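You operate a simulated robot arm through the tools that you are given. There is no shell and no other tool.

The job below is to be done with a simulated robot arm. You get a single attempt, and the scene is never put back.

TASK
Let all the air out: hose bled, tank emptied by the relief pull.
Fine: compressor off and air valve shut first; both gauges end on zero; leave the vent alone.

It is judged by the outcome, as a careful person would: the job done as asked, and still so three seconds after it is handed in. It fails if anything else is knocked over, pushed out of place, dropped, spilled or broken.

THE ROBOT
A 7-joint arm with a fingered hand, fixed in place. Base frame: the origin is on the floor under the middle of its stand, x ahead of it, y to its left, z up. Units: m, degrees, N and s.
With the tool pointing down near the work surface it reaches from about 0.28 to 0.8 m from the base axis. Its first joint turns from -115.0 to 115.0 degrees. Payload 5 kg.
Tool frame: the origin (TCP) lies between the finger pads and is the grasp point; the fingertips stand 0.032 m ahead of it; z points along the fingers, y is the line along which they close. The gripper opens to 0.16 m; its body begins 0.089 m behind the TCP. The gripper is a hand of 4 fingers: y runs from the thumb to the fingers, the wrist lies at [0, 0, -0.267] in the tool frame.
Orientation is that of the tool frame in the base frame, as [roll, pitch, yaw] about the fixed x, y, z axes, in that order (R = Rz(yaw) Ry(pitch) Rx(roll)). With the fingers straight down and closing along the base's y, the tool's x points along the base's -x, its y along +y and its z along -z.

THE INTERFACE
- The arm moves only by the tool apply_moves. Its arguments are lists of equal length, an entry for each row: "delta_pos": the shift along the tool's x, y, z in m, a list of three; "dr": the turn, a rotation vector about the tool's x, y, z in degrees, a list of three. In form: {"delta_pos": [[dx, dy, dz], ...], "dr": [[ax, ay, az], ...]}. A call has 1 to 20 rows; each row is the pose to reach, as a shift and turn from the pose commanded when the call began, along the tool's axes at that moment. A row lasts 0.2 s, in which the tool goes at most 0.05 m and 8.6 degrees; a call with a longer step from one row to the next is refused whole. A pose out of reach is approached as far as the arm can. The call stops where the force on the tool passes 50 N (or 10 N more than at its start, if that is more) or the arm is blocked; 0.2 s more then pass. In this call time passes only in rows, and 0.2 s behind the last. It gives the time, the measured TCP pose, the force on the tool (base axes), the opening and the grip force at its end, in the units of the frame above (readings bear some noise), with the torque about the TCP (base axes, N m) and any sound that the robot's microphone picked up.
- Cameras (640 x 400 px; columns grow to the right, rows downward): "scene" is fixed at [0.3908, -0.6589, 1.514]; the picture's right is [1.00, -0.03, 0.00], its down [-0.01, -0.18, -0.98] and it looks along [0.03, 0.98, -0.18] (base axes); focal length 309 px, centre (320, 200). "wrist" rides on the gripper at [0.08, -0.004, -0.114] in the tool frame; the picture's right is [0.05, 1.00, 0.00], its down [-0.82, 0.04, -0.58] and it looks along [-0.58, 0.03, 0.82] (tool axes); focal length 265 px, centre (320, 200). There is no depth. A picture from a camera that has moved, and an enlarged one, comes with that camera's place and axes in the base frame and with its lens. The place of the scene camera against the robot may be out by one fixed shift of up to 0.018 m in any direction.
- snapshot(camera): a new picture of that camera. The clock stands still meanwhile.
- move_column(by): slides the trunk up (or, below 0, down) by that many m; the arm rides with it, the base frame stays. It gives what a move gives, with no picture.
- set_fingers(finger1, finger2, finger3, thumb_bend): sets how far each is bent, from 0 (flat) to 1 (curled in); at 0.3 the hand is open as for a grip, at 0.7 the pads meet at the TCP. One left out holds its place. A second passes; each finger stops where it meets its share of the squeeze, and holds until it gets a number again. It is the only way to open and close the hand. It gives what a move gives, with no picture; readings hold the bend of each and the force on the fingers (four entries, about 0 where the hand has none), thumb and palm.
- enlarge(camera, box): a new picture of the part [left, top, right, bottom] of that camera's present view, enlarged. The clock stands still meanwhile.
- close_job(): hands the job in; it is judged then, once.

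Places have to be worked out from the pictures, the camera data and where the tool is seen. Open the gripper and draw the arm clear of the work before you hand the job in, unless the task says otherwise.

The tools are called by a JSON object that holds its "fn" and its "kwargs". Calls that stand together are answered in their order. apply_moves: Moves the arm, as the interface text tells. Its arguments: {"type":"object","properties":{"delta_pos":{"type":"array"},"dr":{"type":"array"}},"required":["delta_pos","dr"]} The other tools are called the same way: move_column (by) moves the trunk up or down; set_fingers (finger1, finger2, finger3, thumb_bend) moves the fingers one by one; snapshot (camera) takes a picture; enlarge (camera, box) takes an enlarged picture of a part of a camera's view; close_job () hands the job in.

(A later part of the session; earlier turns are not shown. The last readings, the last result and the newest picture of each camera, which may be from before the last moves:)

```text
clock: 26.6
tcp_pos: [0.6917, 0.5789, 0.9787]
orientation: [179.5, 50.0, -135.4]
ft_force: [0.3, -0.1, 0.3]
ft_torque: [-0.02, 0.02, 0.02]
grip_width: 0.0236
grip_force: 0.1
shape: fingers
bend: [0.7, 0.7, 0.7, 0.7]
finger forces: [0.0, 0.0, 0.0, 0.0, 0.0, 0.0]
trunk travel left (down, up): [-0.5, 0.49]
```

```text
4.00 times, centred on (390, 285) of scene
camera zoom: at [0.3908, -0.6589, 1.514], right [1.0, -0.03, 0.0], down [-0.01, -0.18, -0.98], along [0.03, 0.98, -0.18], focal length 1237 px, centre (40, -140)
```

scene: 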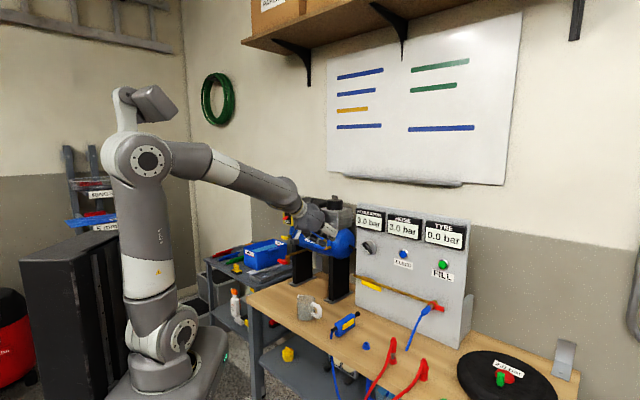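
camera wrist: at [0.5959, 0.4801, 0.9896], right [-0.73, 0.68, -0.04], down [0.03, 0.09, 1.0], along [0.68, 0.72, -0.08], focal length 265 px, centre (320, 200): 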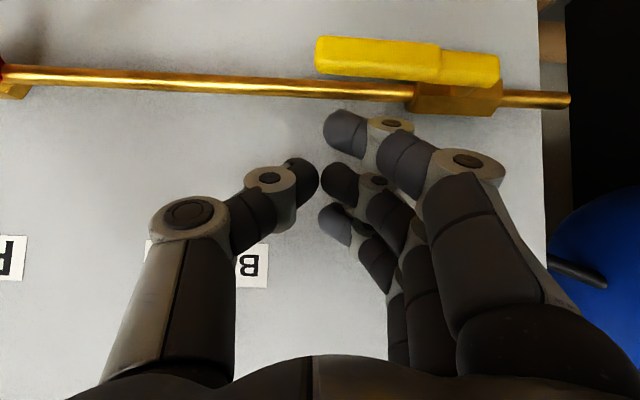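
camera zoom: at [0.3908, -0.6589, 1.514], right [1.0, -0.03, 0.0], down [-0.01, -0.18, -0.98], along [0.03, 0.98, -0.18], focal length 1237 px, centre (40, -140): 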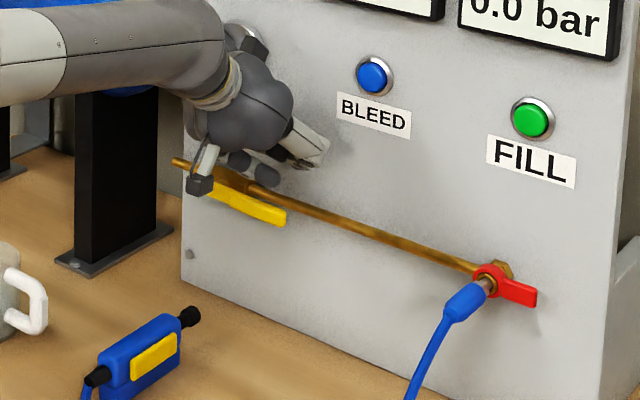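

The fingertip is right over the lever near its free end. I press down gently 55 mm in small steps to see if it turns this way, and will stop if it resists.

{"fn": "apply_moves", "kwargs": {"delta_pos": [[0.0077, 0, 0.0064], [0.0153, 0, 0.0129], [0.023, 0, 0.0193], [0.0306, 0, 0.0258], [0.0344, 0, 0.029], [0.0383, 0, 0.0322], [0.0421, 0, 0.0354]], "dr": [[0, 0, 0], [0, 0, 0], [0, 0, 0], [0, 0, 0], [0, 0, 0], [0, 0, 0], [0, 0, 0]]}}

{"fn": "snapshot", "kwargs": {"camera": "wrist"}}

```text
clock: 28.2
tcp_pos: [0.6897, 0.5798, 0.9238]
orientation: [179.6, 50.0, -135.4]
ft_force: [0.4, -1.1, 1.5]
ft_torque: [-0.01, 0.01, 0.01]
grip_width: 0.0231
grip_force: 0.6
shape: fingers
bend: [0.7, 0.7, 0.7, 0.7]
finger forces: [1.6, 0.0, 0.0, 0.0, 0.0, 0.0]
trunk travel left (down, up): [-0.5, 0.49]
```

```text
taken
camera wrist: at [0.5944, 0.4805, 0.9343], right [-0.73, 0.68, -0.04], down [0.03, 0.08, 1.0], along [0.68, 0.72, -0.08], focal length 265 px, centre (320, 200)
```

wrist: 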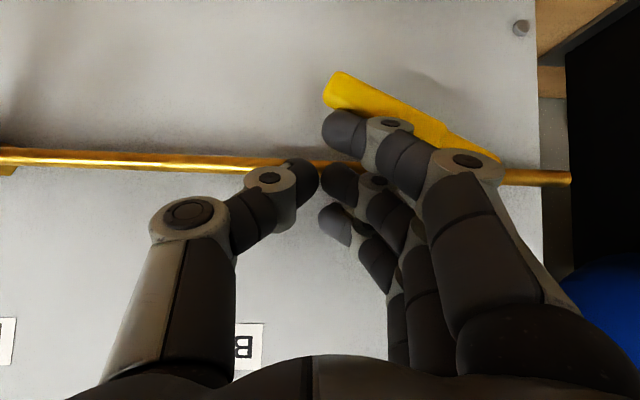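

The lever turns downward easily (under 2 N) and is about 30° down. To finish the swing without finger 3 hitting the pipe, I open the thumb and curl fingers 2 and 3 out of the way, leaving finger 1 as the pointer.

{"fn": "set_fingers", "kwargs": {"thumb_bend": 0.3}}

{"fn": "set_fingers", "kwargs": {"finger2": 1.0, "finger3": 1.0}}

{"fn": "snapshot", "kwargs": {"camera": "wrist"}}

```text
clock: 29.2
tcp_pos: [0.6904, 0.581, 0.9229]
orientation: [179.6, 50.1, -135.3]
ft_force: [-0.3, -0.1, 0.1]
ft_torque: [0.0, -0.02, 0.01]
grip_width: 0.0917
grip_force: 0.1
shape: fingers
bend: [0.7, 0.7, 0.7, 0.3]
finger forces: [0.5, 0.0, 0.1, 0.1, 0.0, 0.1]
trunk travel left (down, up): [-0.5, 0.49]
```

```text
clock: 30.2
tcp_pos: [0.689, 0.5797, 0.9234]
orientation: [179.5, 50.0, -135.5]
ft_force: [0.0, 0.0, 0.0]
ft_torque: [0.02, 0.01, 0.03]
grip_width: 0.0918
grip_force: 0.1
shape: fingers
bend: [0.7, 1.0, 1.0, 0.3]
finger forces: [0.0, 0.1, 0.0, 0.0, 0.0, 0.1]
trunk travel left (down, up): [-0.5, 0.49]
```

```text
taken
camera wrist: at [0.5942, 0.4808, 0.9344], right [-0.73, 0.68, -0.03], down [0.03, 0.08, 1.0], along [0.68, 0.72, -0.08], focal length 265 px, centre (320, 200)
```

wrist: 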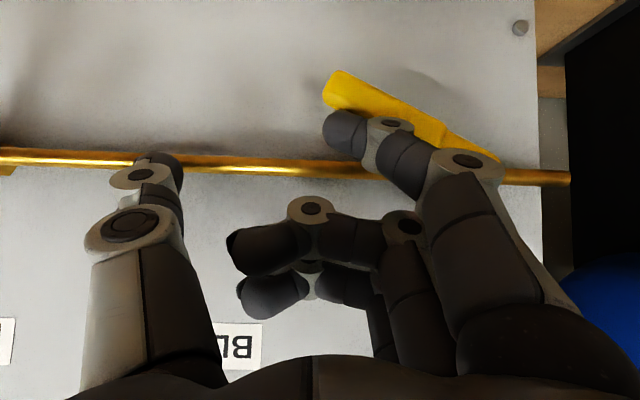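

Fingers 2 and 3 are well clear. I back off 8 mm from the pipe and follow the lever's arc down to about 75° first, then check.

{"fn": "apply_moves", "kwargs": {"delta_pos": [[0.0051, 0, -0.0061], [0.0143, 0.005, 0.0016], [0.0235, 0.01, 0.0093], [0.0293, 0.016, 0.0142], [0.035, 0.022, 0.019], [0.0396, 0.03, 0.0229], [0.0442, 0.038, 0.0267]], "dr": [[0, 0, 0], [0, 0, 0], [0, 0, 0], [0, 0, 0], [0, 0, 0], [0, 0, 0], [0, 0, 0]]}}

{"fn": "snapshot", "kwargs": {"camera": "wrist"}}

{"fn": "enlarge", "kwargs": {"camera": "scene", "box": [320, 225, 460, 335]}}

```text
clock: 31.9
tcp_pos: [0.6572, 0.6027, 0.8745]
orientation: [179.5, 50.0, -135.4]
ft_force: [-0.1, -1.7, 1.8]
ft_torque: [-0.05, -0.01, 0.0]
grip_width: 0.0879
grip_force: 1.2
shape: fingers
bend: [0.71, 1.0, 1.0, 0.3]
finger forces: [2.4, 0.0, 0.0, 0.1, 0.0, 0.0]
trunk travel left (down, up): [-0.5, 0.49]
```

```text
taken
camera wrist: at [0.562, 0.5029, 0.8847], right [-0.73, 0.68, -0.04], down [0.03, 0.08, 1.0], along [0.68, 0.72, -0.08], focal length 265 px, centre (320, 200)
```

wrist: 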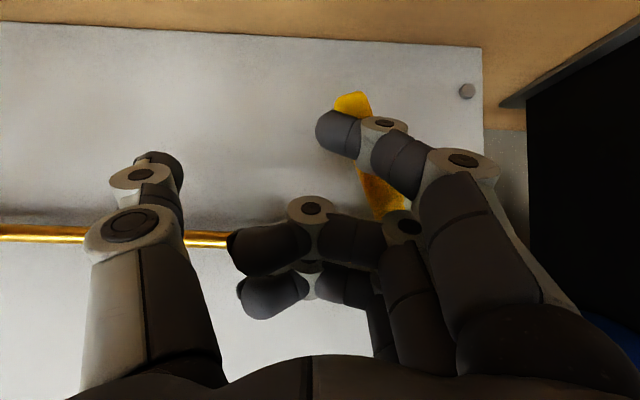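

```text
3.64 times, centred on (390, 280) of scene
camera zoom: at [0.3908, -0.6589, 1.514], right [1.0, -0.03, 0.0], down [-0.01, -0.18, -0.98], along [0.03, 0.98, -0.18], focal length 1124 px, centre (66, -91)
```

zoom: 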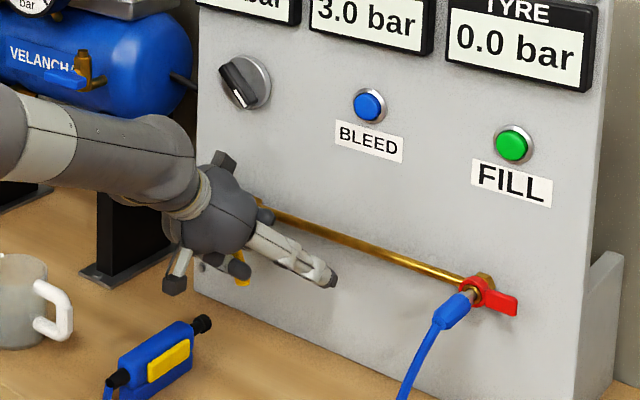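

The lever is about 20° short of vertical. I push it the rest of the way sideways, 28 mm in small steps, to its stop.

{"fn": "apply_moves", "kwargs": {"delta_pos": [[0.002, 0.007, 0.0016], [0.003, 0.014, 0.0025], [0.0038, 0.021, 0.0032], [0.0038, 0.028, 0.0032]], "dr": [[0, 0, 0], [0, 0, 0], [0, 0, 0], [0, 0, 0]]}}

{"fn": "snapshot", "kwargs": {"camera": "wrist"}}

```text
clock: 32.9
tcp_pos: [0.6369, 0.6225, 0.8678]
orientation: [179.6, 50.0, -135.4]
ft_force: [0.6, -3.2, -1.9]
ft_torque: [-0.14, -0.03, 0.05]
grip_width: 0.0868
grip_force: 2.5
shape: fingers
bend: [0.71, 1.0, 1.0, 0.3]
finger forces: [4.5, 0.1, 0.0, 0.0, 0.0, 0.0]
trunk travel left (down, up): [-0.5, 0.49]
```

```text
taken
camera wrist: at [0.5425, 0.5227, 0.8797], right [-0.73, 0.68, -0.03], down [0.03, 0.08, 1.0], along [0.68, 0.72, -0.08], focal length 265 px, centre (320, 200)
```

wrist: 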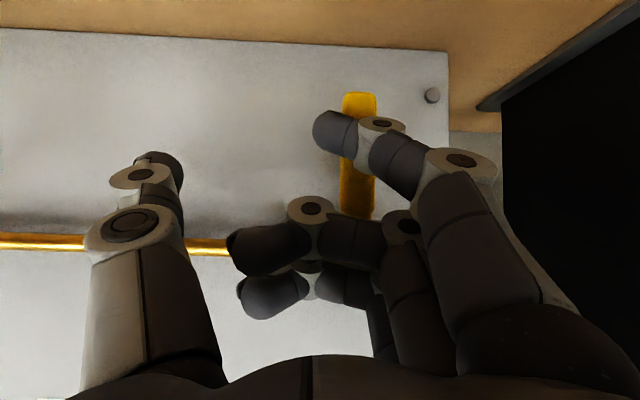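

The lever now looks vertical, perpendicular to the pipe. I nudge it 8 mm more to confirm it is on its stop.

{"fn": "apply_moves", "kwargs": {"delta_pos": [[0, 0.004, 0], [0, 0.008, 0]], "dr": [[0, 0, 0], [0, 0, 0]]}}

{"fn": "snapshot", "kwargs": {"camera": "wrist"}}

```text
clock: 33.5
tcp_pos: [0.6328, 0.6263, 0.87]
orientation: [179.7, 50.0, -135.5]
ft_force: [7.3, -5.1, -2.2]
ft_torque: [-0.12, -0.27, -0.01]
grip_width: 0.082
grip_force: 5.0
shape: fingers
bend: [0.72, 1.0, 1.0, 0.3]
finger forces: [8.6, 0.0, 1.6, 0.0, 0.0, 0.0]
trunk travel left (down, up): [-0.5, 0.49]
```

```text
taken
camera wrist: at [0.5386, 0.5272, 0.8799], right [-0.73, 0.69, -0.04], down [0.03, 0.08, 1.0], along [0.69, 0.72, -0.08], focal length 265 px, centre (320, 200)
```

wrist: 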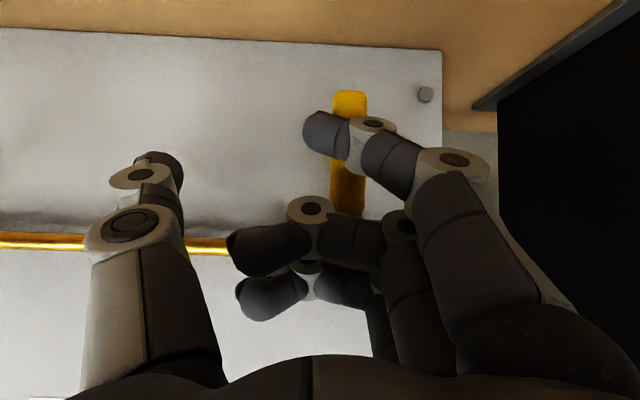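

The lever did not move further, so it is on its stop and the air valve is shut. I withdraw back and up along the hand's axis, away from the lever, then check it.

{"fn": "apply_moves", "kwargs": {"delta_pos": [[0, -0.008, -0.01], [0, -0.012, -0.03], [0, -0.012, -0.07], [0, -0.012, -0.11], [0, -0.012, -0.15], [0, -0.012, -0.19]], "dr": [[0, 0, 0], [0, 0, 0], [0, 0, 0], [0, 0, 0], [0, 0, 0], [0, 0, 0]]}}

{"fn": "snapshot", "kwargs": {"camera": "wrist"}}

{"fn": "snapshot", "kwargs": {"camera": "scene"}}

```text
clock: 34.9
tcp_pos: [0.5366, 0.5153, 0.9881]
orientation: [179.6, 50.0, -135.3]
ft_force: [-1.3, 0.8, 0.1]
ft_torque: [-0.02, 0.0, -0.02]
grip_width: 0.0922
grip_force: 0.0
shape: fingers
bend: [0.7, 1.0, 1.0, 0.3]
finger forces: [0.1, 0.0, 0.0, 0.0, 0.0, 0.1]
trunk travel left (down, up): [-0.5, 0.49]
```

```text
taken
camera wrist: at [0.4417, 0.4159, 1.0001], right [-0.73, 0.68, -0.04], down [0.03, 0.08, 1.0], along [0.68, 0.72, -0.08], focal length 265 px, centre (320, 200)
```

wrist: 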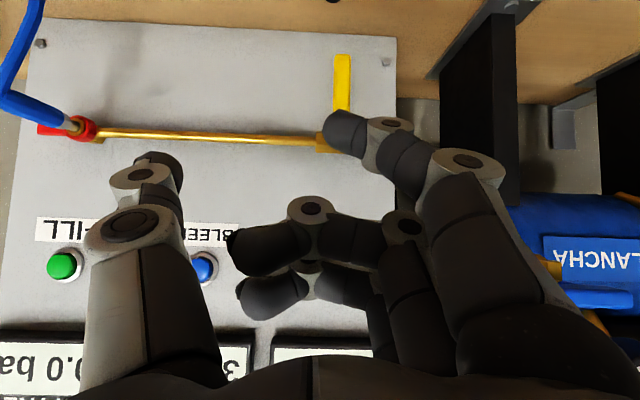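

```text
taken
```

scene: 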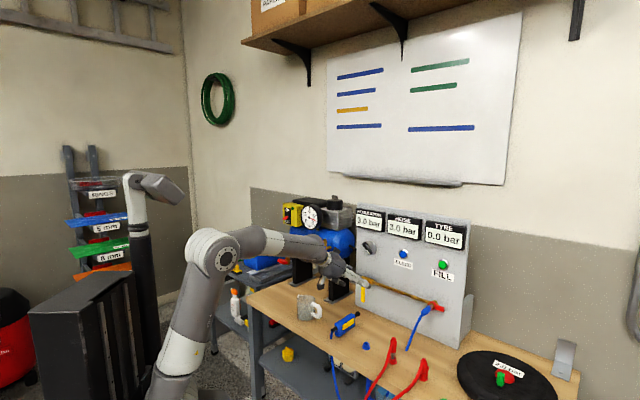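

The yellow lever hangs vertical, so the air valve is shut. Next is BLEED at about (0.784,0.563,1.065). I bring the thumb in so it can't touch FILL and raise the trunk 0.1 m.

{"fn": "set_fingers", "kwargs": {"thumb_bend": 0.7}}

{"fn": "move_column", "kwargs": {"by": 0.1}}

{"fn": "apply_moves", "kwargs": {"delta_pos": [[-0.0054, -0.0255, 0.0064], [-0.0107, -0.051, 0.0128], [-0.0161, -0.0765, 0.0192], [-0.0215, -0.102, 0.0255], [-0.0268, -0.1275, 0.0319], [-0.0322, -0.153, 0.0383]], "dr": [[0, -7.5, 0], [0, -15, 0], [0, -22.5, 0], [0, -30, 0], [0, -37.5, 0], [0, -45, 0]]}}

{"fn": "snapshot", "kwargs": {"camera": "wrist"}}

{"fn": "snapshot", "kwargs": {"camera": "scene"}}

```text
clock: 35.9
tcp_pos: [0.5384, 0.5155, 0.9899]
orientation: [179.6, 50.0, -135.5]
ft_force: [-0.7, -0.5, 0.5]
ft_torque: [0.0, 0.03, -0.01]
grip_width: 0.0244
grip_force: 0.1
shape: fingers
bend: [0.7, 1.0, 1.0, 0.7]
finger forces: [0.0, 0.0, 0.0, 0.0, 0.0, 0.0]
trunk travel left (down, up): [-0.5, 0.49]
```

```text
clock: 37.2
tcp_pos: [0.5381, 0.5158, 1.0892]
orientation: [179.6, 50.0, -135.4]
ft_force: [0.0, 0.0, 0.5]
ft_torque: [-0.02, 0.0, 0.01]
grip_width: 0.0242
grip_force: 0.1
shape: fingers
bend: [0.7, 1.0, 1.0, 0.7]
finger forces: [0.1, 0.0, 0.1, 0.1, 0.0, 0.2]
trunk travel left (down, up): [-0.6, 0.39]
```

```text
clock: 38.6
tcp_pos: [0.6823, 0.4425, 1.0887]
orientation: [3.4, 84.9, 48.2]
ft_force: [-0.2, 0.8, 0.1]
ft_torque: [-0.02, 0.0, -0.02]
grip_width: 0.0246
grip_force: 0.1
shape: fingers
bend: [0.7, 1.0, 1.0, 0.7]
finger forces: [0.0, 0.0, 0.0, 0.1, 0.0, 0.1]
trunk travel left (down, up): [-0.6, 0.39]
```

```text
taken
camera wrist: at [0.6088, 0.3663, 0.998], right [-0.7, 0.71, -0.05], down [-0.49, -0.43, 0.76], along [0.52, 0.56, 0.65], focal length 265 px, centre (320, 200)
```

wrist: 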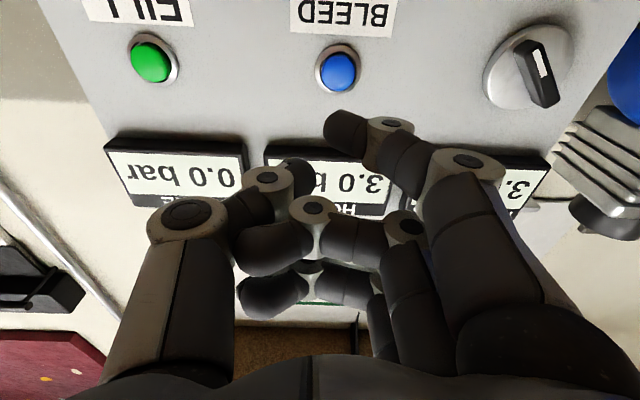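

```text
taken
```

scene: 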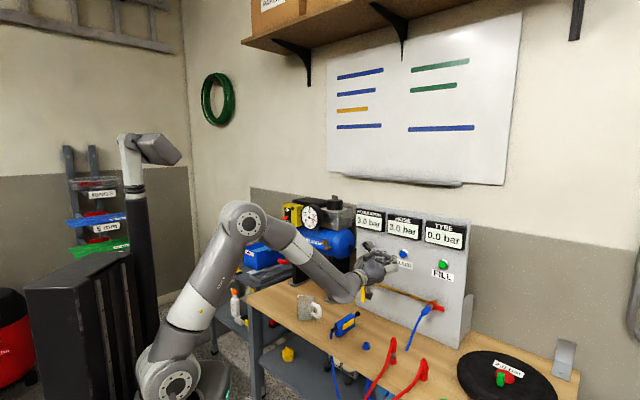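

The BLEED button is at (0.780,0.563,1.064), straight ahead of finger 1. I advance 90 mm to just short of it.

{"fn": "apply_moves", "kwargs": {"delta_pos": [[0.0026, 0.001, 0.03], [0.0052, 0.002, 0.06], [0.0078, 0.003, 0.09]], "dr": [[0, 0, 0], [0, 0, 0], [0, 0, 0]]}}

{"fn": "snapshot", "kwargs": {"camera": "wrist"}}

{"fn": "enlarge", "kwargs": {"camera": "scene", "box": [345, 200, 475, 290]}}

```text
clock: 39.4
tcp_pos: [0.7459, 0.5091, 1.0884]
orientation: [3.8, 85.0, 48.5]
ft_force: [0.2, 0.0, -0.3]
ft_torque: [0.01, 0.02, -0.02]
grip_width: 0.0246
grip_force: 0.0
shape: fingers
bend: [0.7, 1.0, 1.0, 0.7]
finger forces: [0.0, 0.0, 0.0, 0.1, 0.0, 0.1]
trunk travel left (down, up): [-0.6, 0.39]
```

```text
taken
camera wrist: at [0.6715, 0.4335, 0.9977], right [-0.7, 0.71, -0.05], down [-0.48, -0.43, 0.76], along [0.52, 0.56, 0.65], focal length 265 px, centre (320, 200)
```

wrist: 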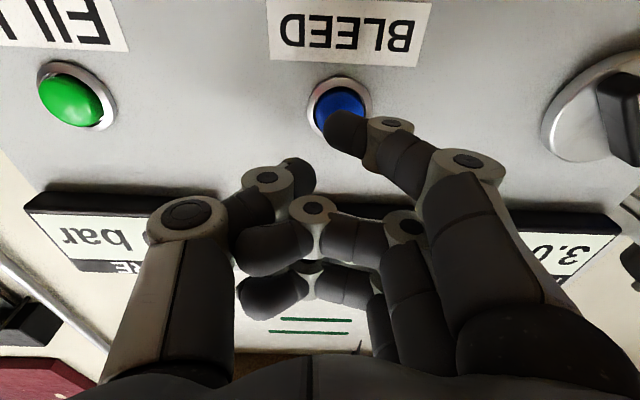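

```text
4.44 times, centred on (410, 245) of scene
camera zoom: at [0.3908, -0.6589, 1.514], right [1.0, -0.03, 0.0], down [-0.01, -0.18, -0.98], along [0.03, 0.98, -0.18], focal length 1374 px, centre (-80, 0)
```

zoom: 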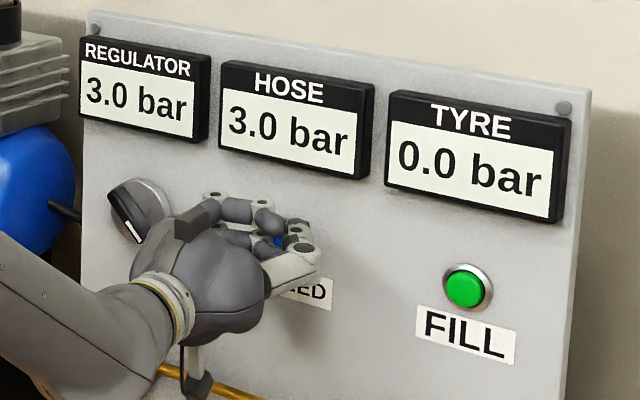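

Finger 1 is aligned with the button and about 20 mm away. I press forward in 5 mm steps and watch force and the HOSE gauge.

{"fn": "apply_moves", "kwargs": {"delta_pos": [[0.0004, 0, 0.005], [0.0009, 0, 0.01], [0.0013, 0, 0.015], [0.0017, 0, 0.02], [0.0022, 0, 0.025]], "dr": [[0, 0, 0], [0, 0, 0], [0, 0, 0], [0, 0, 0], [0, 0, 0]]}}

{"fn": "enlarge", "kwargs": {"camera": "scene", "box": [345, 200, 475, 290]}}

{"fn": "snapshot", "kwargs": {"camera": "wrist"}}

```text
clock: 40.6
tcp_pos: [0.7595, 0.5268, 1.0881]
orientation: [2.6, 85.0, 47.5]
ft_force: [-9.1, -4.7, -0.9]
ft_torque: [-0.17, 0.24, 0.15]
grip_width: 0.0233
grip_force: 4.4
shape: fingers
bend: [0.71, 1.0, 1.0, 0.7]
finger forces: [9.2, 0.0, 0.0, 0.1, 0.0, 0.0]
trunk travel left (down, up): [-0.6, 0.39]
heard: click
```

```text
4.44 times, centred on (410, 245) of scene
camera zoom: at [0.3908, -0.6589, 1.514], right [1.0, -0.03, 0.0], down [-0.01, -0.18, -0.98], along [0.03, 0.98, -0.18], focal length 1374 px, centre (-80, 0)
```

zoom: 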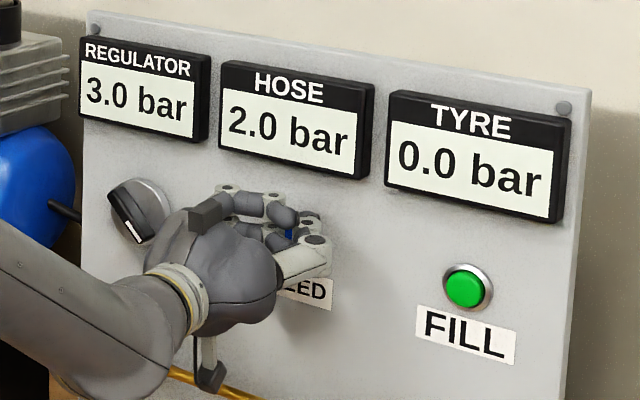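

```text
taken
camera wrist: at [0.6865, 0.4505, 0.9982], right [-0.7, 0.71, -0.05], down [-0.49, -0.43, 0.76], along [0.52, 0.56, 0.65], focal length 265 px, centre (320, 200)
```

wrist: 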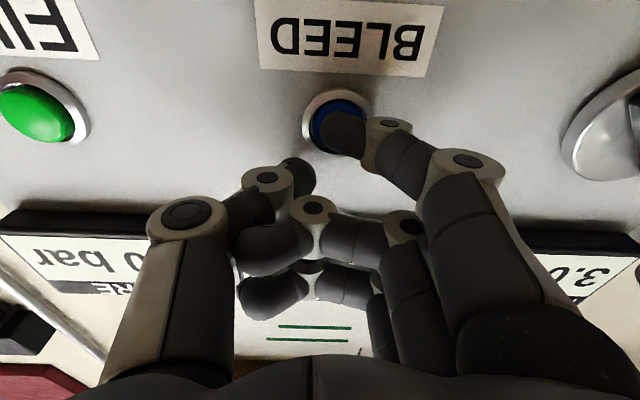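

The button clicked and HOSE fell from 3.0 to 2.0 bar, so I hold it pressed (no movement) until it reaches zero.

{"fn": "apply_moves", "kwargs": {"delta_pos": [[0, 0, 0], [0, 0, 0], [0, 0, 0], [0, 0, 0], [0, 0, 0], [0, 0, 0], [0, 0, 0], [0, 0, 0], [0, 0, 0], [0, 0, 0]], "dr": [[0, 0, 0], [0, 0, 0], [0, 0, 0], [0, 0, 0], [0, 0, 0], [0, 0, 0], [0, 0, 0], [0, 0, 0], [0, 0, 0], [0, 0, 0]]}}

{"fn": "enlarge", "kwargs": {"camera": "scene", "box": [345, 200, 475, 290]}}

```text
clock: 42.8
tcp_pos: [0.7582, 0.5253, 1.0904]
orientation: [3.0, 84.9, 47.9]
ft_force: [-8.1, -5.4, -2.3]
ft_torque: [-0.2, 0.3, 0.13]
grip_width: 0.023
grip_force: 4.6
shape: fingers
bend: [0.71, 1.0, 1.0, 0.7]
finger forces: [9.2, 0.1, 0.0, 0.1, 0.0, 0.1]
trunk travel left (down, up): [-0.6, 0.39]
```

```text
4.44 times, centred on (410, 245) of scene
camera zoom: at [0.3908, -0.6589, 1.514], right [1.0, -0.03, 0.0], down [-0.01, -0.18, -0.98], along [0.03, 0.98, -0.18], focal length 1374 px, centre (-80, 0)
```

zoom: 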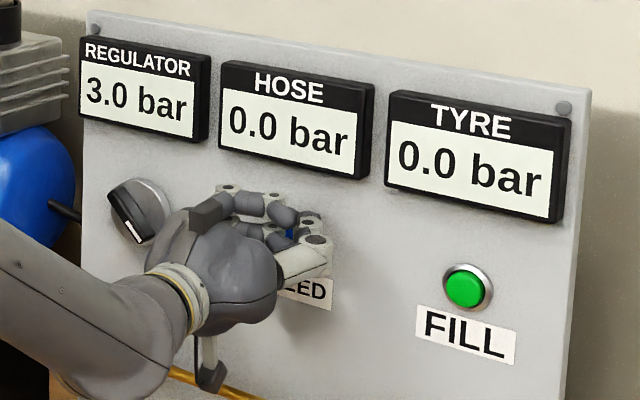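

HOSE reads 0.0. I hold one more second for good measure, then withdraw straight back.

{"fn": "apply_moves", "kwargs": {"delta_pos": [[0, 0, 0], [0, 0, 0], [0, 0, 0], [0, 0, 0], [0, 0, 0], [-0.0009, 0, -0.01], [-0.0026, 0, -0.03], [-0.006, 0, -0.07], [-0.009, 0, -0.11], [-0.013, 0, -0.155], [-0.0175, 0, -0.2]], "dr": [[0, 0, 0], [0, 0, 0], [0, 0, 0], [0, 0, 0], [0, 0, 0], [0, 0, 0], [0, 0, 0], [0, 0, 0], [0, 0, 0], [0, 0, 0], [0, 0, 0]]}}

{"fn": "snapshot", "kwargs": {"camera": "wrist"}}

{"fn": "enlarge", "kwargs": {"camera": "scene", "box": [265, 185, 475, 325]}}

```text
clock: 45.2
tcp_pos: [0.6186, 0.3846, 1.0871]
orientation: [3.4, 84.9, 48.1]
ft_force: [0.9, 0.2, -0.5]
ft_torque: [0.0, 0.03, 0.01]
grip_width: 0.0241
grip_force: 0.1
shape: fingers
bend: [0.7, 1.0, 1.0, 0.7]
finger forces: [0.1, 0.0, 0.0, 0.0, 0.1, 0.0]
trunk travel left (down, up): [-0.6, 0.39]
```

```text
taken
camera wrist: at [0.5459, 0.3076, 0.9963], right [-0.7, 0.71, -0.05], down [-0.49, -0.43, 0.76], along [0.52, 0.56, 0.65], focal length 265 px, centre (320, 200)
```

wrist: 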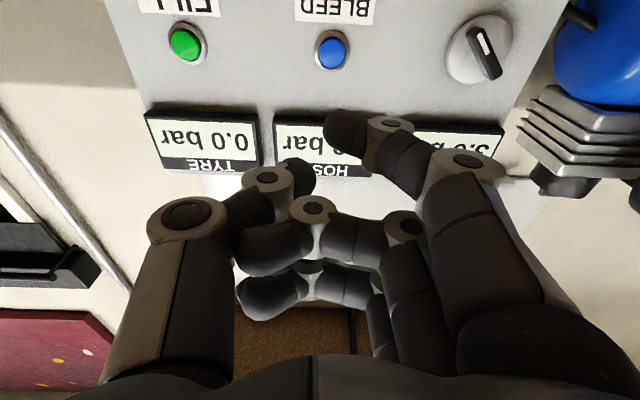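

```text
2.86 times, centred on (370, 255) of scene
camera zoom: at [0.3908, -0.6589, 1.514], right [1.0, -0.03, 0.0], down [-0.01, -0.18, -0.98], along [0.03, 0.98, -0.18], focal length 883 px, centre (177, 43)
```

zoom: 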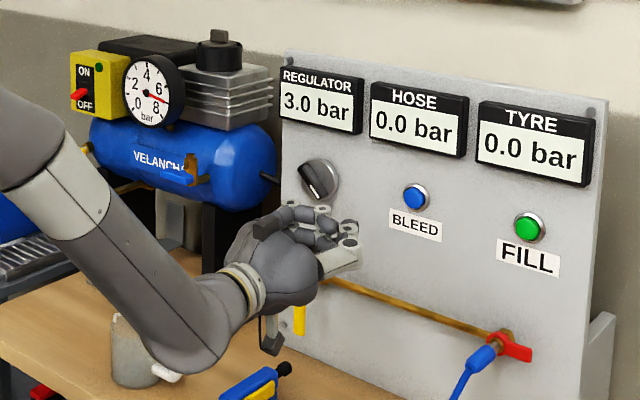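

HOSE stays at 0.0 with the button released. Now the relief pull: its bar is centred at ≈(0.256,0.948,1.019) and the stem points straight out from the bench. I back off and travel left at a safe distance, levelling the hand.

{"fn": "apply_moves", "kwargs": {"delta_pos": [[-0.0035, 0, -0.04], [-0.007, 0, -0.08], [-0.0104, 0, -0.12], [-0.0104, 0.046, -0.12], [-0.0104, 0.092, -0.12], [-0.0104, 0.138, -0.12], [-0.0104, 0.184, -0.12], [-0.0104, 0.23, -0.12], [-0.0104, 0.276, -0.12], [-0.0104, 0.322, -0.12], [-0.0104, 0.368, -0.12], [-0.0104, 0.414, -0.12], [-0.0104, 0.46, -0.12], [-0.0104, 0.506, -0.12], [-0.0104, 0.552, -0.12], [-0.0104, 0.598, -0.12], [-0.0104, 0.644, -0.12], [-0.0104, 0.655, -0.12]], "dr": [[0, 0, 0], [0, 0, 0], [0, 0, 0], [0, 0.5, 0], [0, 1, 0], [0, 1.5, 0], [0, 2, 0], [0, 2.5, 0], [0, 3, 0], [0, 3.5, 0], [0, 4, 0], [0, 4.5, 0], [0, 5, 0], [0, 5, 0], [0, 5, 0], [0, 5, 0], [0, 5, 0], [0, 5, 0]]}}

{"fn": "set_fingers", "kwargs": {"finger1": 0.5, "finger2": 0.5, "finger3": 0.5, "thumb_bend": 0.5}}

{"fn": "snapshot", "kwargs": {"camera": "wrist"}}

{"fn": "snapshot", "kwargs": {"camera": "scene"}}

```text
clock: 49.0
tcp_pos: [0.0696, 0.763, 1.091]
orientation: [90.8, 89.8, 135.8]
ft_force: [0.3, 0.1, 0.5]
ft_torque: [0.01, -0.05, 0.03]
grip_width: 0.024
grip_force: 0.1
shape: fingers
bend: [0.7, 1.0, 1.0, 0.7]
finger forces: [0.1, 0.1, 0.0, 0.0, 0.0, 0.0]
out of reach, approached as far as the arm can: row 5, 6
trunk travel left (down, up): [-0.6, 0.39]
```

```text
clock: 50.0
tcp_pos: [0.0712, 0.7631, 1.0917]
orientation: [86.7, 89.7, 131.5]
ft_force: [0.3, -0.1, 0.8]
ft_torque: [-0.01, 0.0, 0.01]
grip_width: 0.0905
grip_force: 0.0
shape: fingers
bend: [0.5, 0.5, 0.5, 0.5]
finger forces: [0.0, 0.0, 0.0, 0.1, 0.0, 0.0]
trunk travel left (down, up): [-0.6, 0.39]
```

```text
taken
camera wrist: at [-0.007, 0.6811, 1.0112], right [-0.71, 0.71, -0.05], down [-0.44, -0.38, 0.82], along [0.56, 0.6, 0.58], focal length 265 px, centre (320, 200)
```

wrist: 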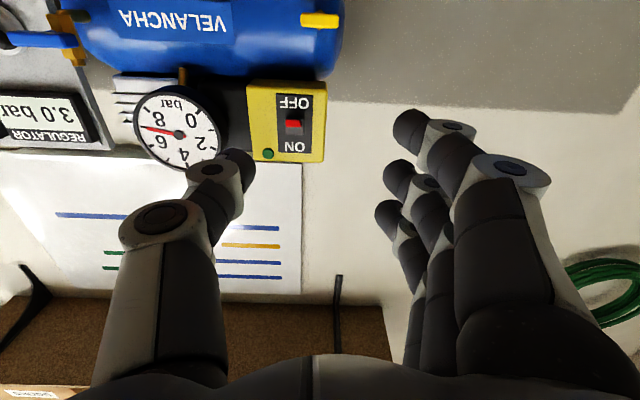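

```text
taken
```

scene: 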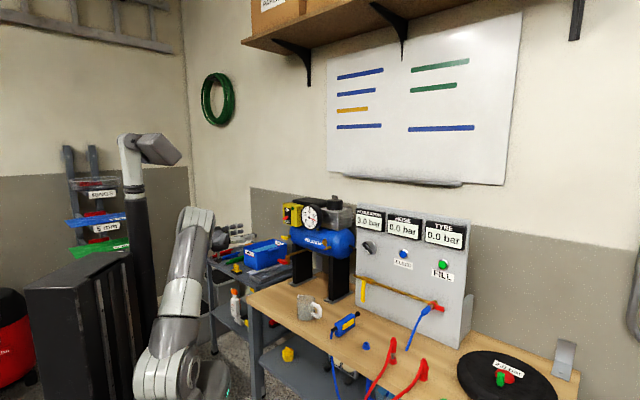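

The bar appears dead ahead at (0.257,0.945,1.018). I lower the trunk 72 mm to its height and advance 0.14 m with the fingers half open, then look.

{"fn": "move_column", "kwargs": {"by": -0.072}}

{"fn": "apply_moves", "kwargs": {"delta_pos": [[0, 0, 0.035], [0, 0, 0.07], [0, 0, 0.105], [0, 0, 0.14]], "dr": [[0, 0, 0], [0, 0, 0], [0, 0, 0], [0, 0, 0]]}}

{"fn": "snapshot", "kwargs": {"camera": "wrist"}}

{"fn": "enlarge", "kwargs": {"camera": "scene", "box": [210, 180, 350, 300]}}

```text
clock: 51.1
tcp_pos: [0.0713, 0.7632, 1.0207]
orientation: [84.1, 89.7, 128.9]
ft_force: [-0.1, 0.2, -0.2]
ft_torque: [0.0, 0.01, -0.01]
grip_width: 0.0905
grip_force: 0.1
shape: fingers
bend: [0.5, 0.5, 0.5, 0.5]
finger forces: [0.0, 0.0, 0.0, 0.0, 0.0, 0.0]
trunk travel left (down, up): [-0.528, 0.462]
```

```text
clock: 52.1
tcp_pos: [0.1723, 0.8641, 1.0225]
orientation: [92.1, 89.7, 137.1]
ft_force: [0.6, 0.2, -0.6]
ft_torque: [0.04, -0.01, 0.01]
grip_width: 0.0907
grip_force: 0.0
shape: fingers
bend: [0.5, 0.5, 0.5, 0.5]
finger forces: [0.0, 0.0, 0.1, 0.0, 0.1, 0.0]
trunk travel left (down, up): [-0.528, 0.462]
```

```text
taken
camera wrist: at [0.095, 0.7821, 0.9412], right [-0.71, 0.71, -0.05], down [-0.44, -0.38, 0.82], along [0.56, 0.6, 0.58], focal length 265 px, centre (320, 200)
```

wrist: 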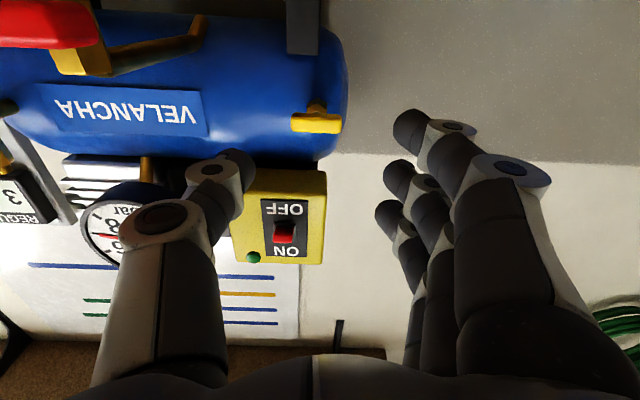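

```text
3.33 times, centred on (280, 240) of scene
camera zoom: at [0.3908, -0.6589, 1.514], right [1.0, -0.03, 0.0], down [-0.01, -0.18, -0.98], along [0.03, 0.98, -0.18], focal length 1031 px, centre (453, 67)
```

zoom: 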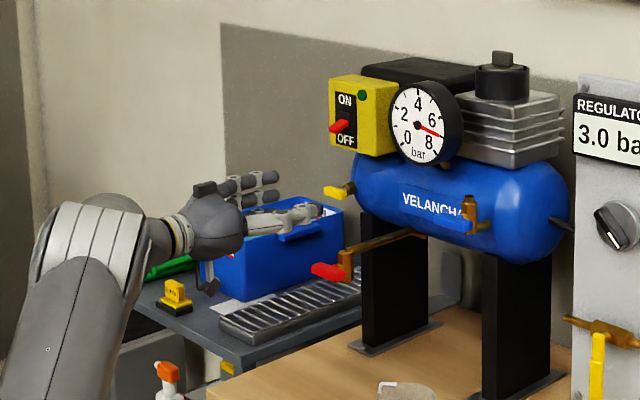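

I enlarge the relief pull to see the bar, stem and nut before closing in.

{"fn": "enlarge", "kwargs": {"camera": "wrist", "box": [250, 70, 400, 170]}}

```text
4.00 times, centred on (325, 120) of wrist
camera zoom: at [0.095, 0.7821, 0.9412], right [-0.71, 0.71, -0.05], down [-0.44, -0.38, 0.82], along [0.56, 0.6, 0.58], focal length 1062 px, centre (300, 520)
```

zoom: 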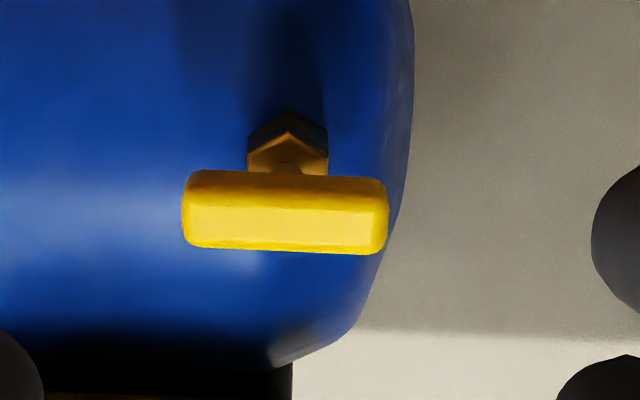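

The bar is 44 mm wide, centred at l=−0.486, z≈1.018, u≈0.845, with the tank surface close behind it. I advance 80 mm so the bar comes between thumb and fingers, with a 3 mm height correction.

{"fn": "apply_moves", "kwargs": {"delta_pos": [[0.001, -0.001, 0.027], [0.002, -0.002, 0.054], [0.003, -0.003, 0.08]], "dr": [[0, 0, 0], [0, 0, 0], [0, 0, 0]]}}

{"fn": "snapshot", "kwargs": {"camera": "wrist"}}

{"fn": "enlarge", "kwargs": {"camera": "scene", "box": [240, 180, 350, 280]}}

```text
clock: 52.9
tcp_pos: [0.2291, 0.9165, 1.0173]
orientation: [76.0, 89.8, 120.8]
ft_force: [-0.3, -0.1, 0.2]
ft_torque: [-0.02, -0.02, 0.0]
grip_width: 0.0909
grip_force: 0.0
shape: fingers
bend: [0.5, 0.5, 0.5, 0.5]
finger forces: [0.0, 0.0, 0.0, 0.1, 0.0, 0.0]
trunk travel left (down, up): [-0.528, 0.462]
```

```text
taken
camera wrist: at [0.1515, 0.835, 0.9362], right [-0.71, 0.71, -0.05], down [-0.44, -0.38, 0.81], along [0.56, 0.6, 0.58], focal length 265 px, centre (320, 200)
```

wrist: 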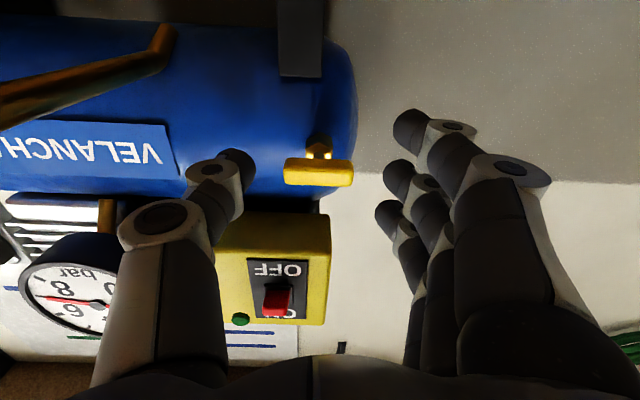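

```text
4.00 times, centred on (295, 230) of scene
camera zoom: at [0.3908, -0.6589, 1.514], right [1.0, -0.03, 0.0], down [-0.01, -0.18, -0.98], along [0.03, 0.98, -0.18], focal length 1237 px, centre (420, 80)
```

zoom: 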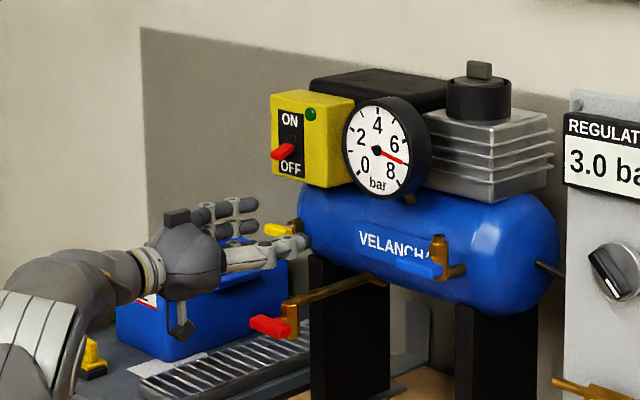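

The bar sits centred between thumb and middle finger, about 29 mm ahead of the grasp point. I advance another 20 mm so the fingertips reach just past it.

{"fn": "apply_moves", "kwargs": {"delta_pos": [[0, 0, 0.007], [0, 0, 0.014], [0, 0, 0.02]], "dr": [[0, 0, 0], [0, 0, 0], [0, 0, 0]]}}

{"fn": "snapshot", "kwargs": {"camera": "wrist"}}

```text
clock: 53.7
tcp_pos: [0.2429, 0.93, 1.0175]
orientation: [87.0, 89.8, 131.9]
ft_force: [1.2, 0.1, 0.4]
ft_torque: [0.01, -0.01, 0.01]
grip_width: 0.0909
grip_force: 0.1
shape: fingers
bend: [0.5, 0.5, 0.5, 0.5]
finger forces: [0.1, 0.0, 0.1, 0.1, 0.1, 0.0]
trunk travel left (down, up): [-0.528, 0.462]
```

```text
taken
camera wrist: at [0.1652, 0.8483, 0.9366], right [-0.71, 0.71, -0.05], down [-0.44, -0.38, 0.82], along [0.56, 0.6, 0.58], focal length 265 px, centre (320, 200)
```

wrist: 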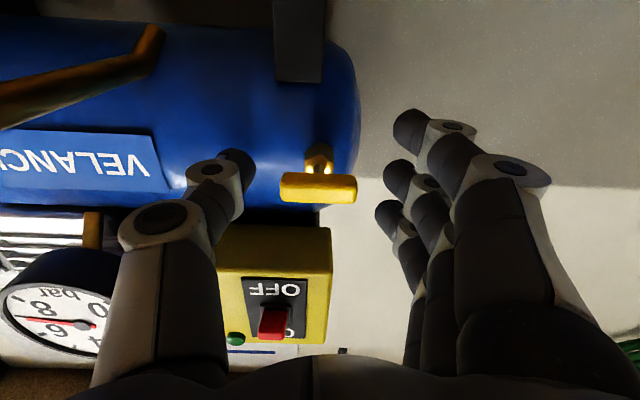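

The bar is now about 12 mm ahead of the grasp point, right for the pads. I close only the middle finger and thumb onto its two ends.

{"fn": "set_fingers", "kwargs": {"finger2": 0.85, "thumb_bend": 0.85}}

{"fn": "snapshot", "kwargs": {"camera": "wrist"}}

{"fn": "enlarge", "kwargs": {"camera": "wrist", "box": [220, 100, 420, 240]}}

```text
clock: 54.7
tcp_pos: [0.2462, 0.9284, 1.0187]
orientation: [88.5, 89.7, 133.1]
ft_force: [21.7, -13.7, -3.0]
ft_torque: [-0.02, 0.03, -0.5]
grip_width: 0.0673
grip_force: 16.6
shape: fingers
bend: [0.5, 0.61, 0.5, 0.67]
finger forces: [0.1, 6.4, 0.1, 0.0, 26.6, 0.1]
trunk travel left (down, up): [-0.528, 0.462]
```

```text
taken
camera wrist: at [0.1681, 0.8475, 0.9369], right [-0.7, 0.71, -0.05], down [-0.44, -0.38, 0.82], along [0.56, 0.59, 0.58], focal length 265 px, centre (320, 200)
```

wrist: 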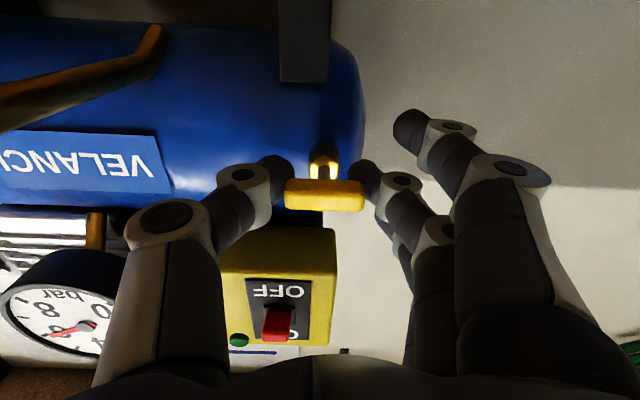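

```text
2.86 times, centred on (320, 170) of wrist
camera zoom: at [0.1681, 0.8475, 0.9369], right [-0.7, 0.71, -0.05], down [-0.44, -0.38, 0.82], along [0.56, 0.59, 0.58], focal length 758 px, centre (320, 286)
```

zoom: 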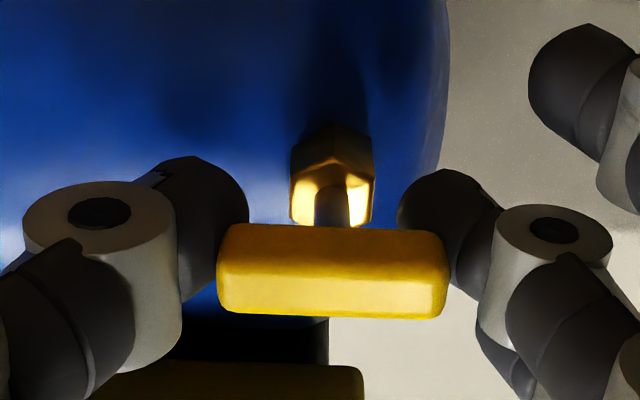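

Both digits are on the bar, and the gauge needle seems to have shifted. I zoom in on the gauge and handle from the fixed camera.

{"fn": "enlarge", "kwargs": {"camera": "scene", "box": [270, 190, 350, 260]}}

{"fn": "enlarge", "kwargs": {"camera": "wrist", "box": [0, 240, 140, 360]}}

```text
5.71 times, centred on (310, 225) of scene
camera zoom: at [0.3908, -0.6589, 1.514], right [1.0, -0.03, 0.0], down [-0.01, -0.18, -0.98], along [0.03, 0.98, -0.18], focal length 1767 px, centre (377, 57)
```

zoom: 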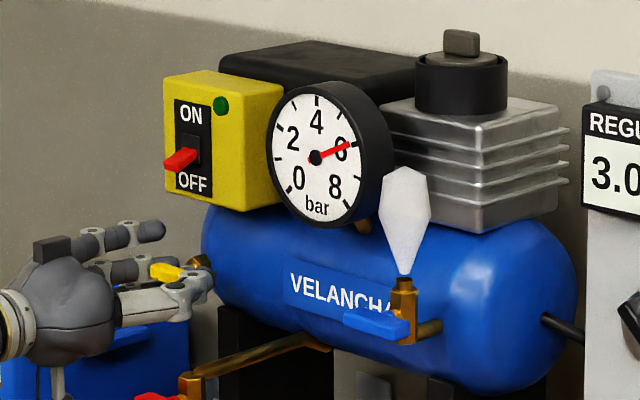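

```text
3.33 times, centred on (70, 300) of wrist
camera zoom: at [0.1681, 0.8475, 0.9369], right [-0.7, 0.71, -0.05], down [-0.44, -0.38, 0.82], along [0.56, 0.59, 0.58], focal length 885 px, centre (1153, -133)
```

zoom: 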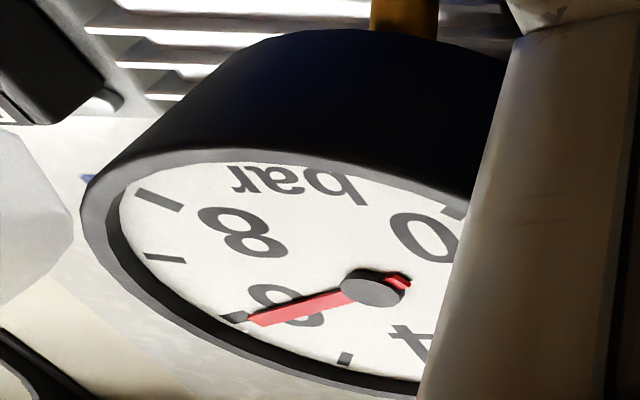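

Air is jetting from the upright spout beside the blue handle while I hold the yellow pull, and the gauge has dropped to about 6. I zoom in to check whether the blue handle itself has moved at all.

{"fn": "enlarge", "kwargs": {"camera": "scene", "box": [305, 225, 350, 260]}}

{"fn": "enlarge", "kwargs": {"camera": "scene", "box": [275, 235, 320, 270]}}

{"fn": "enlarge", "kwargs": {"camera": "wrist", "box": [270, 130, 370, 220]}}

```text
11.43 times, centred on (328, 242) of scene
camera zoom: at [0.3908, -0.6589, 1.514], right [1.0, -0.03, 0.0], down [-0.01, -0.18, -0.98], along [0.03, 0.98, -0.18], focal length 3533 px, centre (234, -286)
```

zoom: 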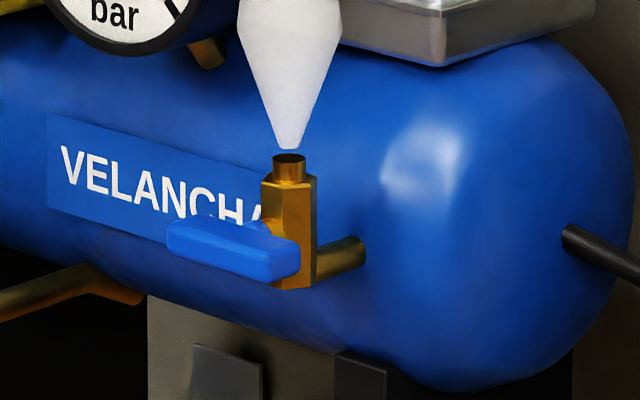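

```text
11.43 times, centred on (298, 252) of scene
camera zoom: at [0.3908, -0.6589, 1.514], right [1.0, -0.03, 0.0], down [-0.01, -0.18, -0.98], along [0.03, 0.98, -0.18], focal length 3533 px, centre (577, -400)
```

zoom: 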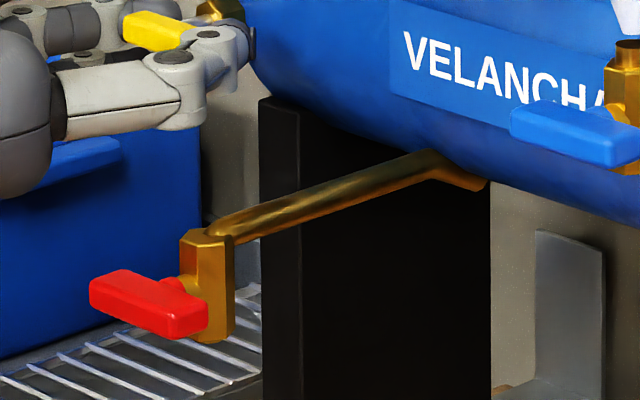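

```text
4.44 times, centred on (320, 175) of wrist
camera zoom: at [0.1681, 0.8475, 0.9369], right [-0.7, 0.71, -0.05], down [-0.44, -0.38, 0.82], along [0.56, 0.59, 0.58], focal length 1180 px, centre (320, 311)
```

zoom: 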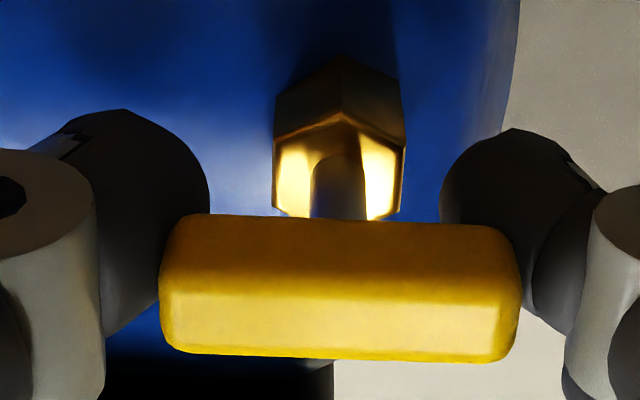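

The blue handle hasn't moved: only the yellow pull is displaced, drawn out on its steel stem. My grip is off-centre (25 N sideways), so I release it to re-centre and to see whether it springs back as a relief pull should.

{"fn": "set_fingers", "kwargs": {"finger2": 0.5, "thumb_bend": 0.5}}

{"fn": "enlarge", "kwargs": {"camera": "scene", "box": [270, 190, 350, 260]}}

{"fn": "enlarge", "kwargs": {"camera": "wrist", "box": [220, 100, 420, 240]}}

```text
clock: 55.7
tcp_pos: [0.2424, 0.9315, 1.0184]
orientation: [88.0, 89.7, 133.0]
ft_force: [-0.7, -0.1, -0.1]
ft_torque: [0.0, 0.0, 0.01]
grip_width: 0.0904
grip_force: 0.1
shape: fingers
bend: [0.5, 0.5, 0.5, 0.5]
finger forces: [0.0, 0.0, 0.0, 0.1, 0.1, 0.0]
trunk travel left (down, up): [-0.528, 0.462]
```

```text
5.71 times, centred on (310, 225) of scene
camera zoom: at [0.3908, -0.6589, 1.514], right [1.0, -0.03, 0.0], down [-0.01, -0.18, -0.98], along [0.03, 0.98, -0.18], focal length 1767 px, centre (377, 57)
```

zoom: 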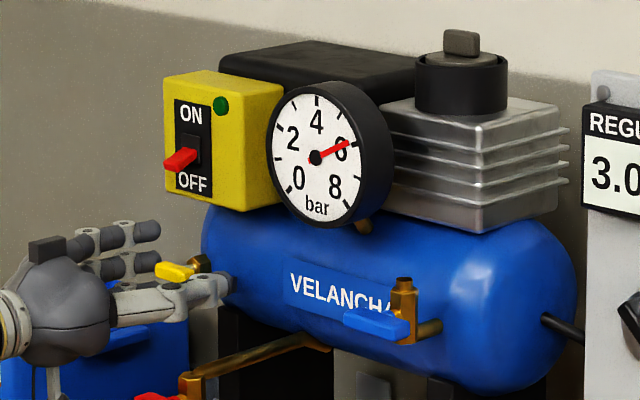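

```text
2.86 times, centred on (320, 170) of wrist
camera zoom: at [0.1641, 0.8484, 0.9364], right [-0.71, 0.71, -0.05], down [-0.44, -0.38, 0.82], along [0.56, 0.6, 0.58], focal length 758 px, centre (320, 286)
```

zoom: 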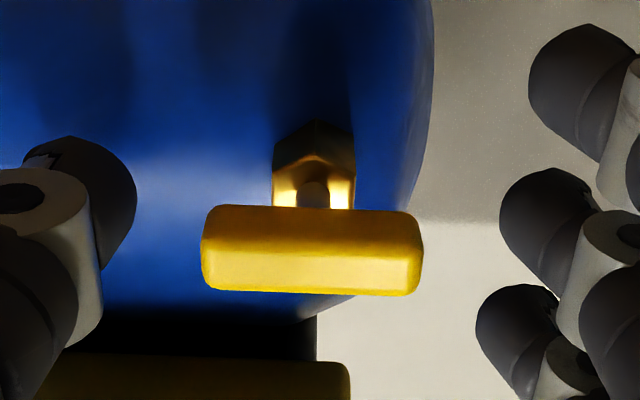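

It sprang back shut, the jet stopped and the gauge holds at 6, so yellow is the spring-loaded relief pull, and the compressor isn't refilling. I re-grip more evenly: thumb to a fixed position at the bar's end, then the middle finger squeezing against it.

{"fn": "set_fingers", "kwargs": {"finger2": 0.85, "thumb_bend": 0.63}}

{"fn": "enlarge", "kwargs": {"camera": "wrist", "box": [220, 100, 420, 240]}}

{"fn": "enlarge", "kwargs": {"camera": "scene", "box": [270, 190, 350, 260]}}

```text
clock: 56.7
tcp_pos: [0.243, 0.9303, 1.0177]
orientation: [87.0, 89.7, 132.0]
ft_force: [1.4, 1.5, 1.1]
ft_torque: [0.02, -0.02, 0.01]
grip_width: 0.0727
grip_force: 6.5
shape: fingers
bend: [0.5, 0.61, 0.5, 0.61]
finger forces: [0.0, 6.7, 0.1, 0.1, 6.3, 0.0]
trunk travel left (down, up): [-0.528, 0.462]
```

```text
2.86 times, centred on (320, 170) of wrist
camera zoom: at [0.1652, 0.8484, 0.9364], right [-0.71, 0.71, -0.05], down [-0.44, -0.38, 0.82], along [0.56, 0.6, 0.58], focal length 758 px, centre (320, 286)
```

zoom: 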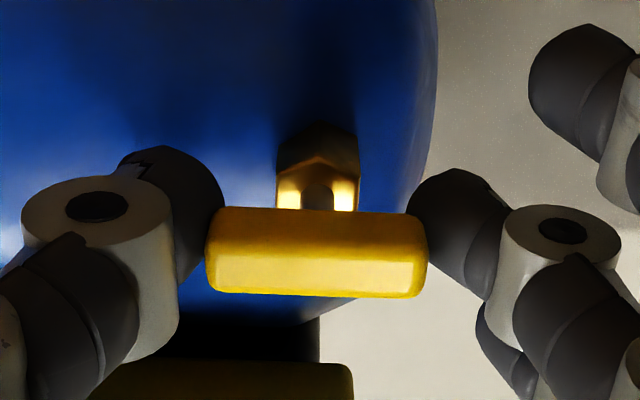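

```text
5.71 times, centred on (310, 225) of scene
camera zoom: at [0.3908, -0.6589, 1.514], right [1.0, -0.03, 0.0], down [-0.01, -0.18, -0.98], along [0.03, 0.98, -0.18], focal length 1767 px, centre (377, 57)
```

zoom: 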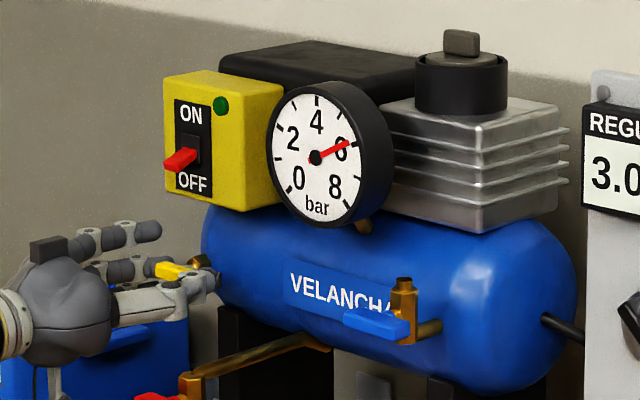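

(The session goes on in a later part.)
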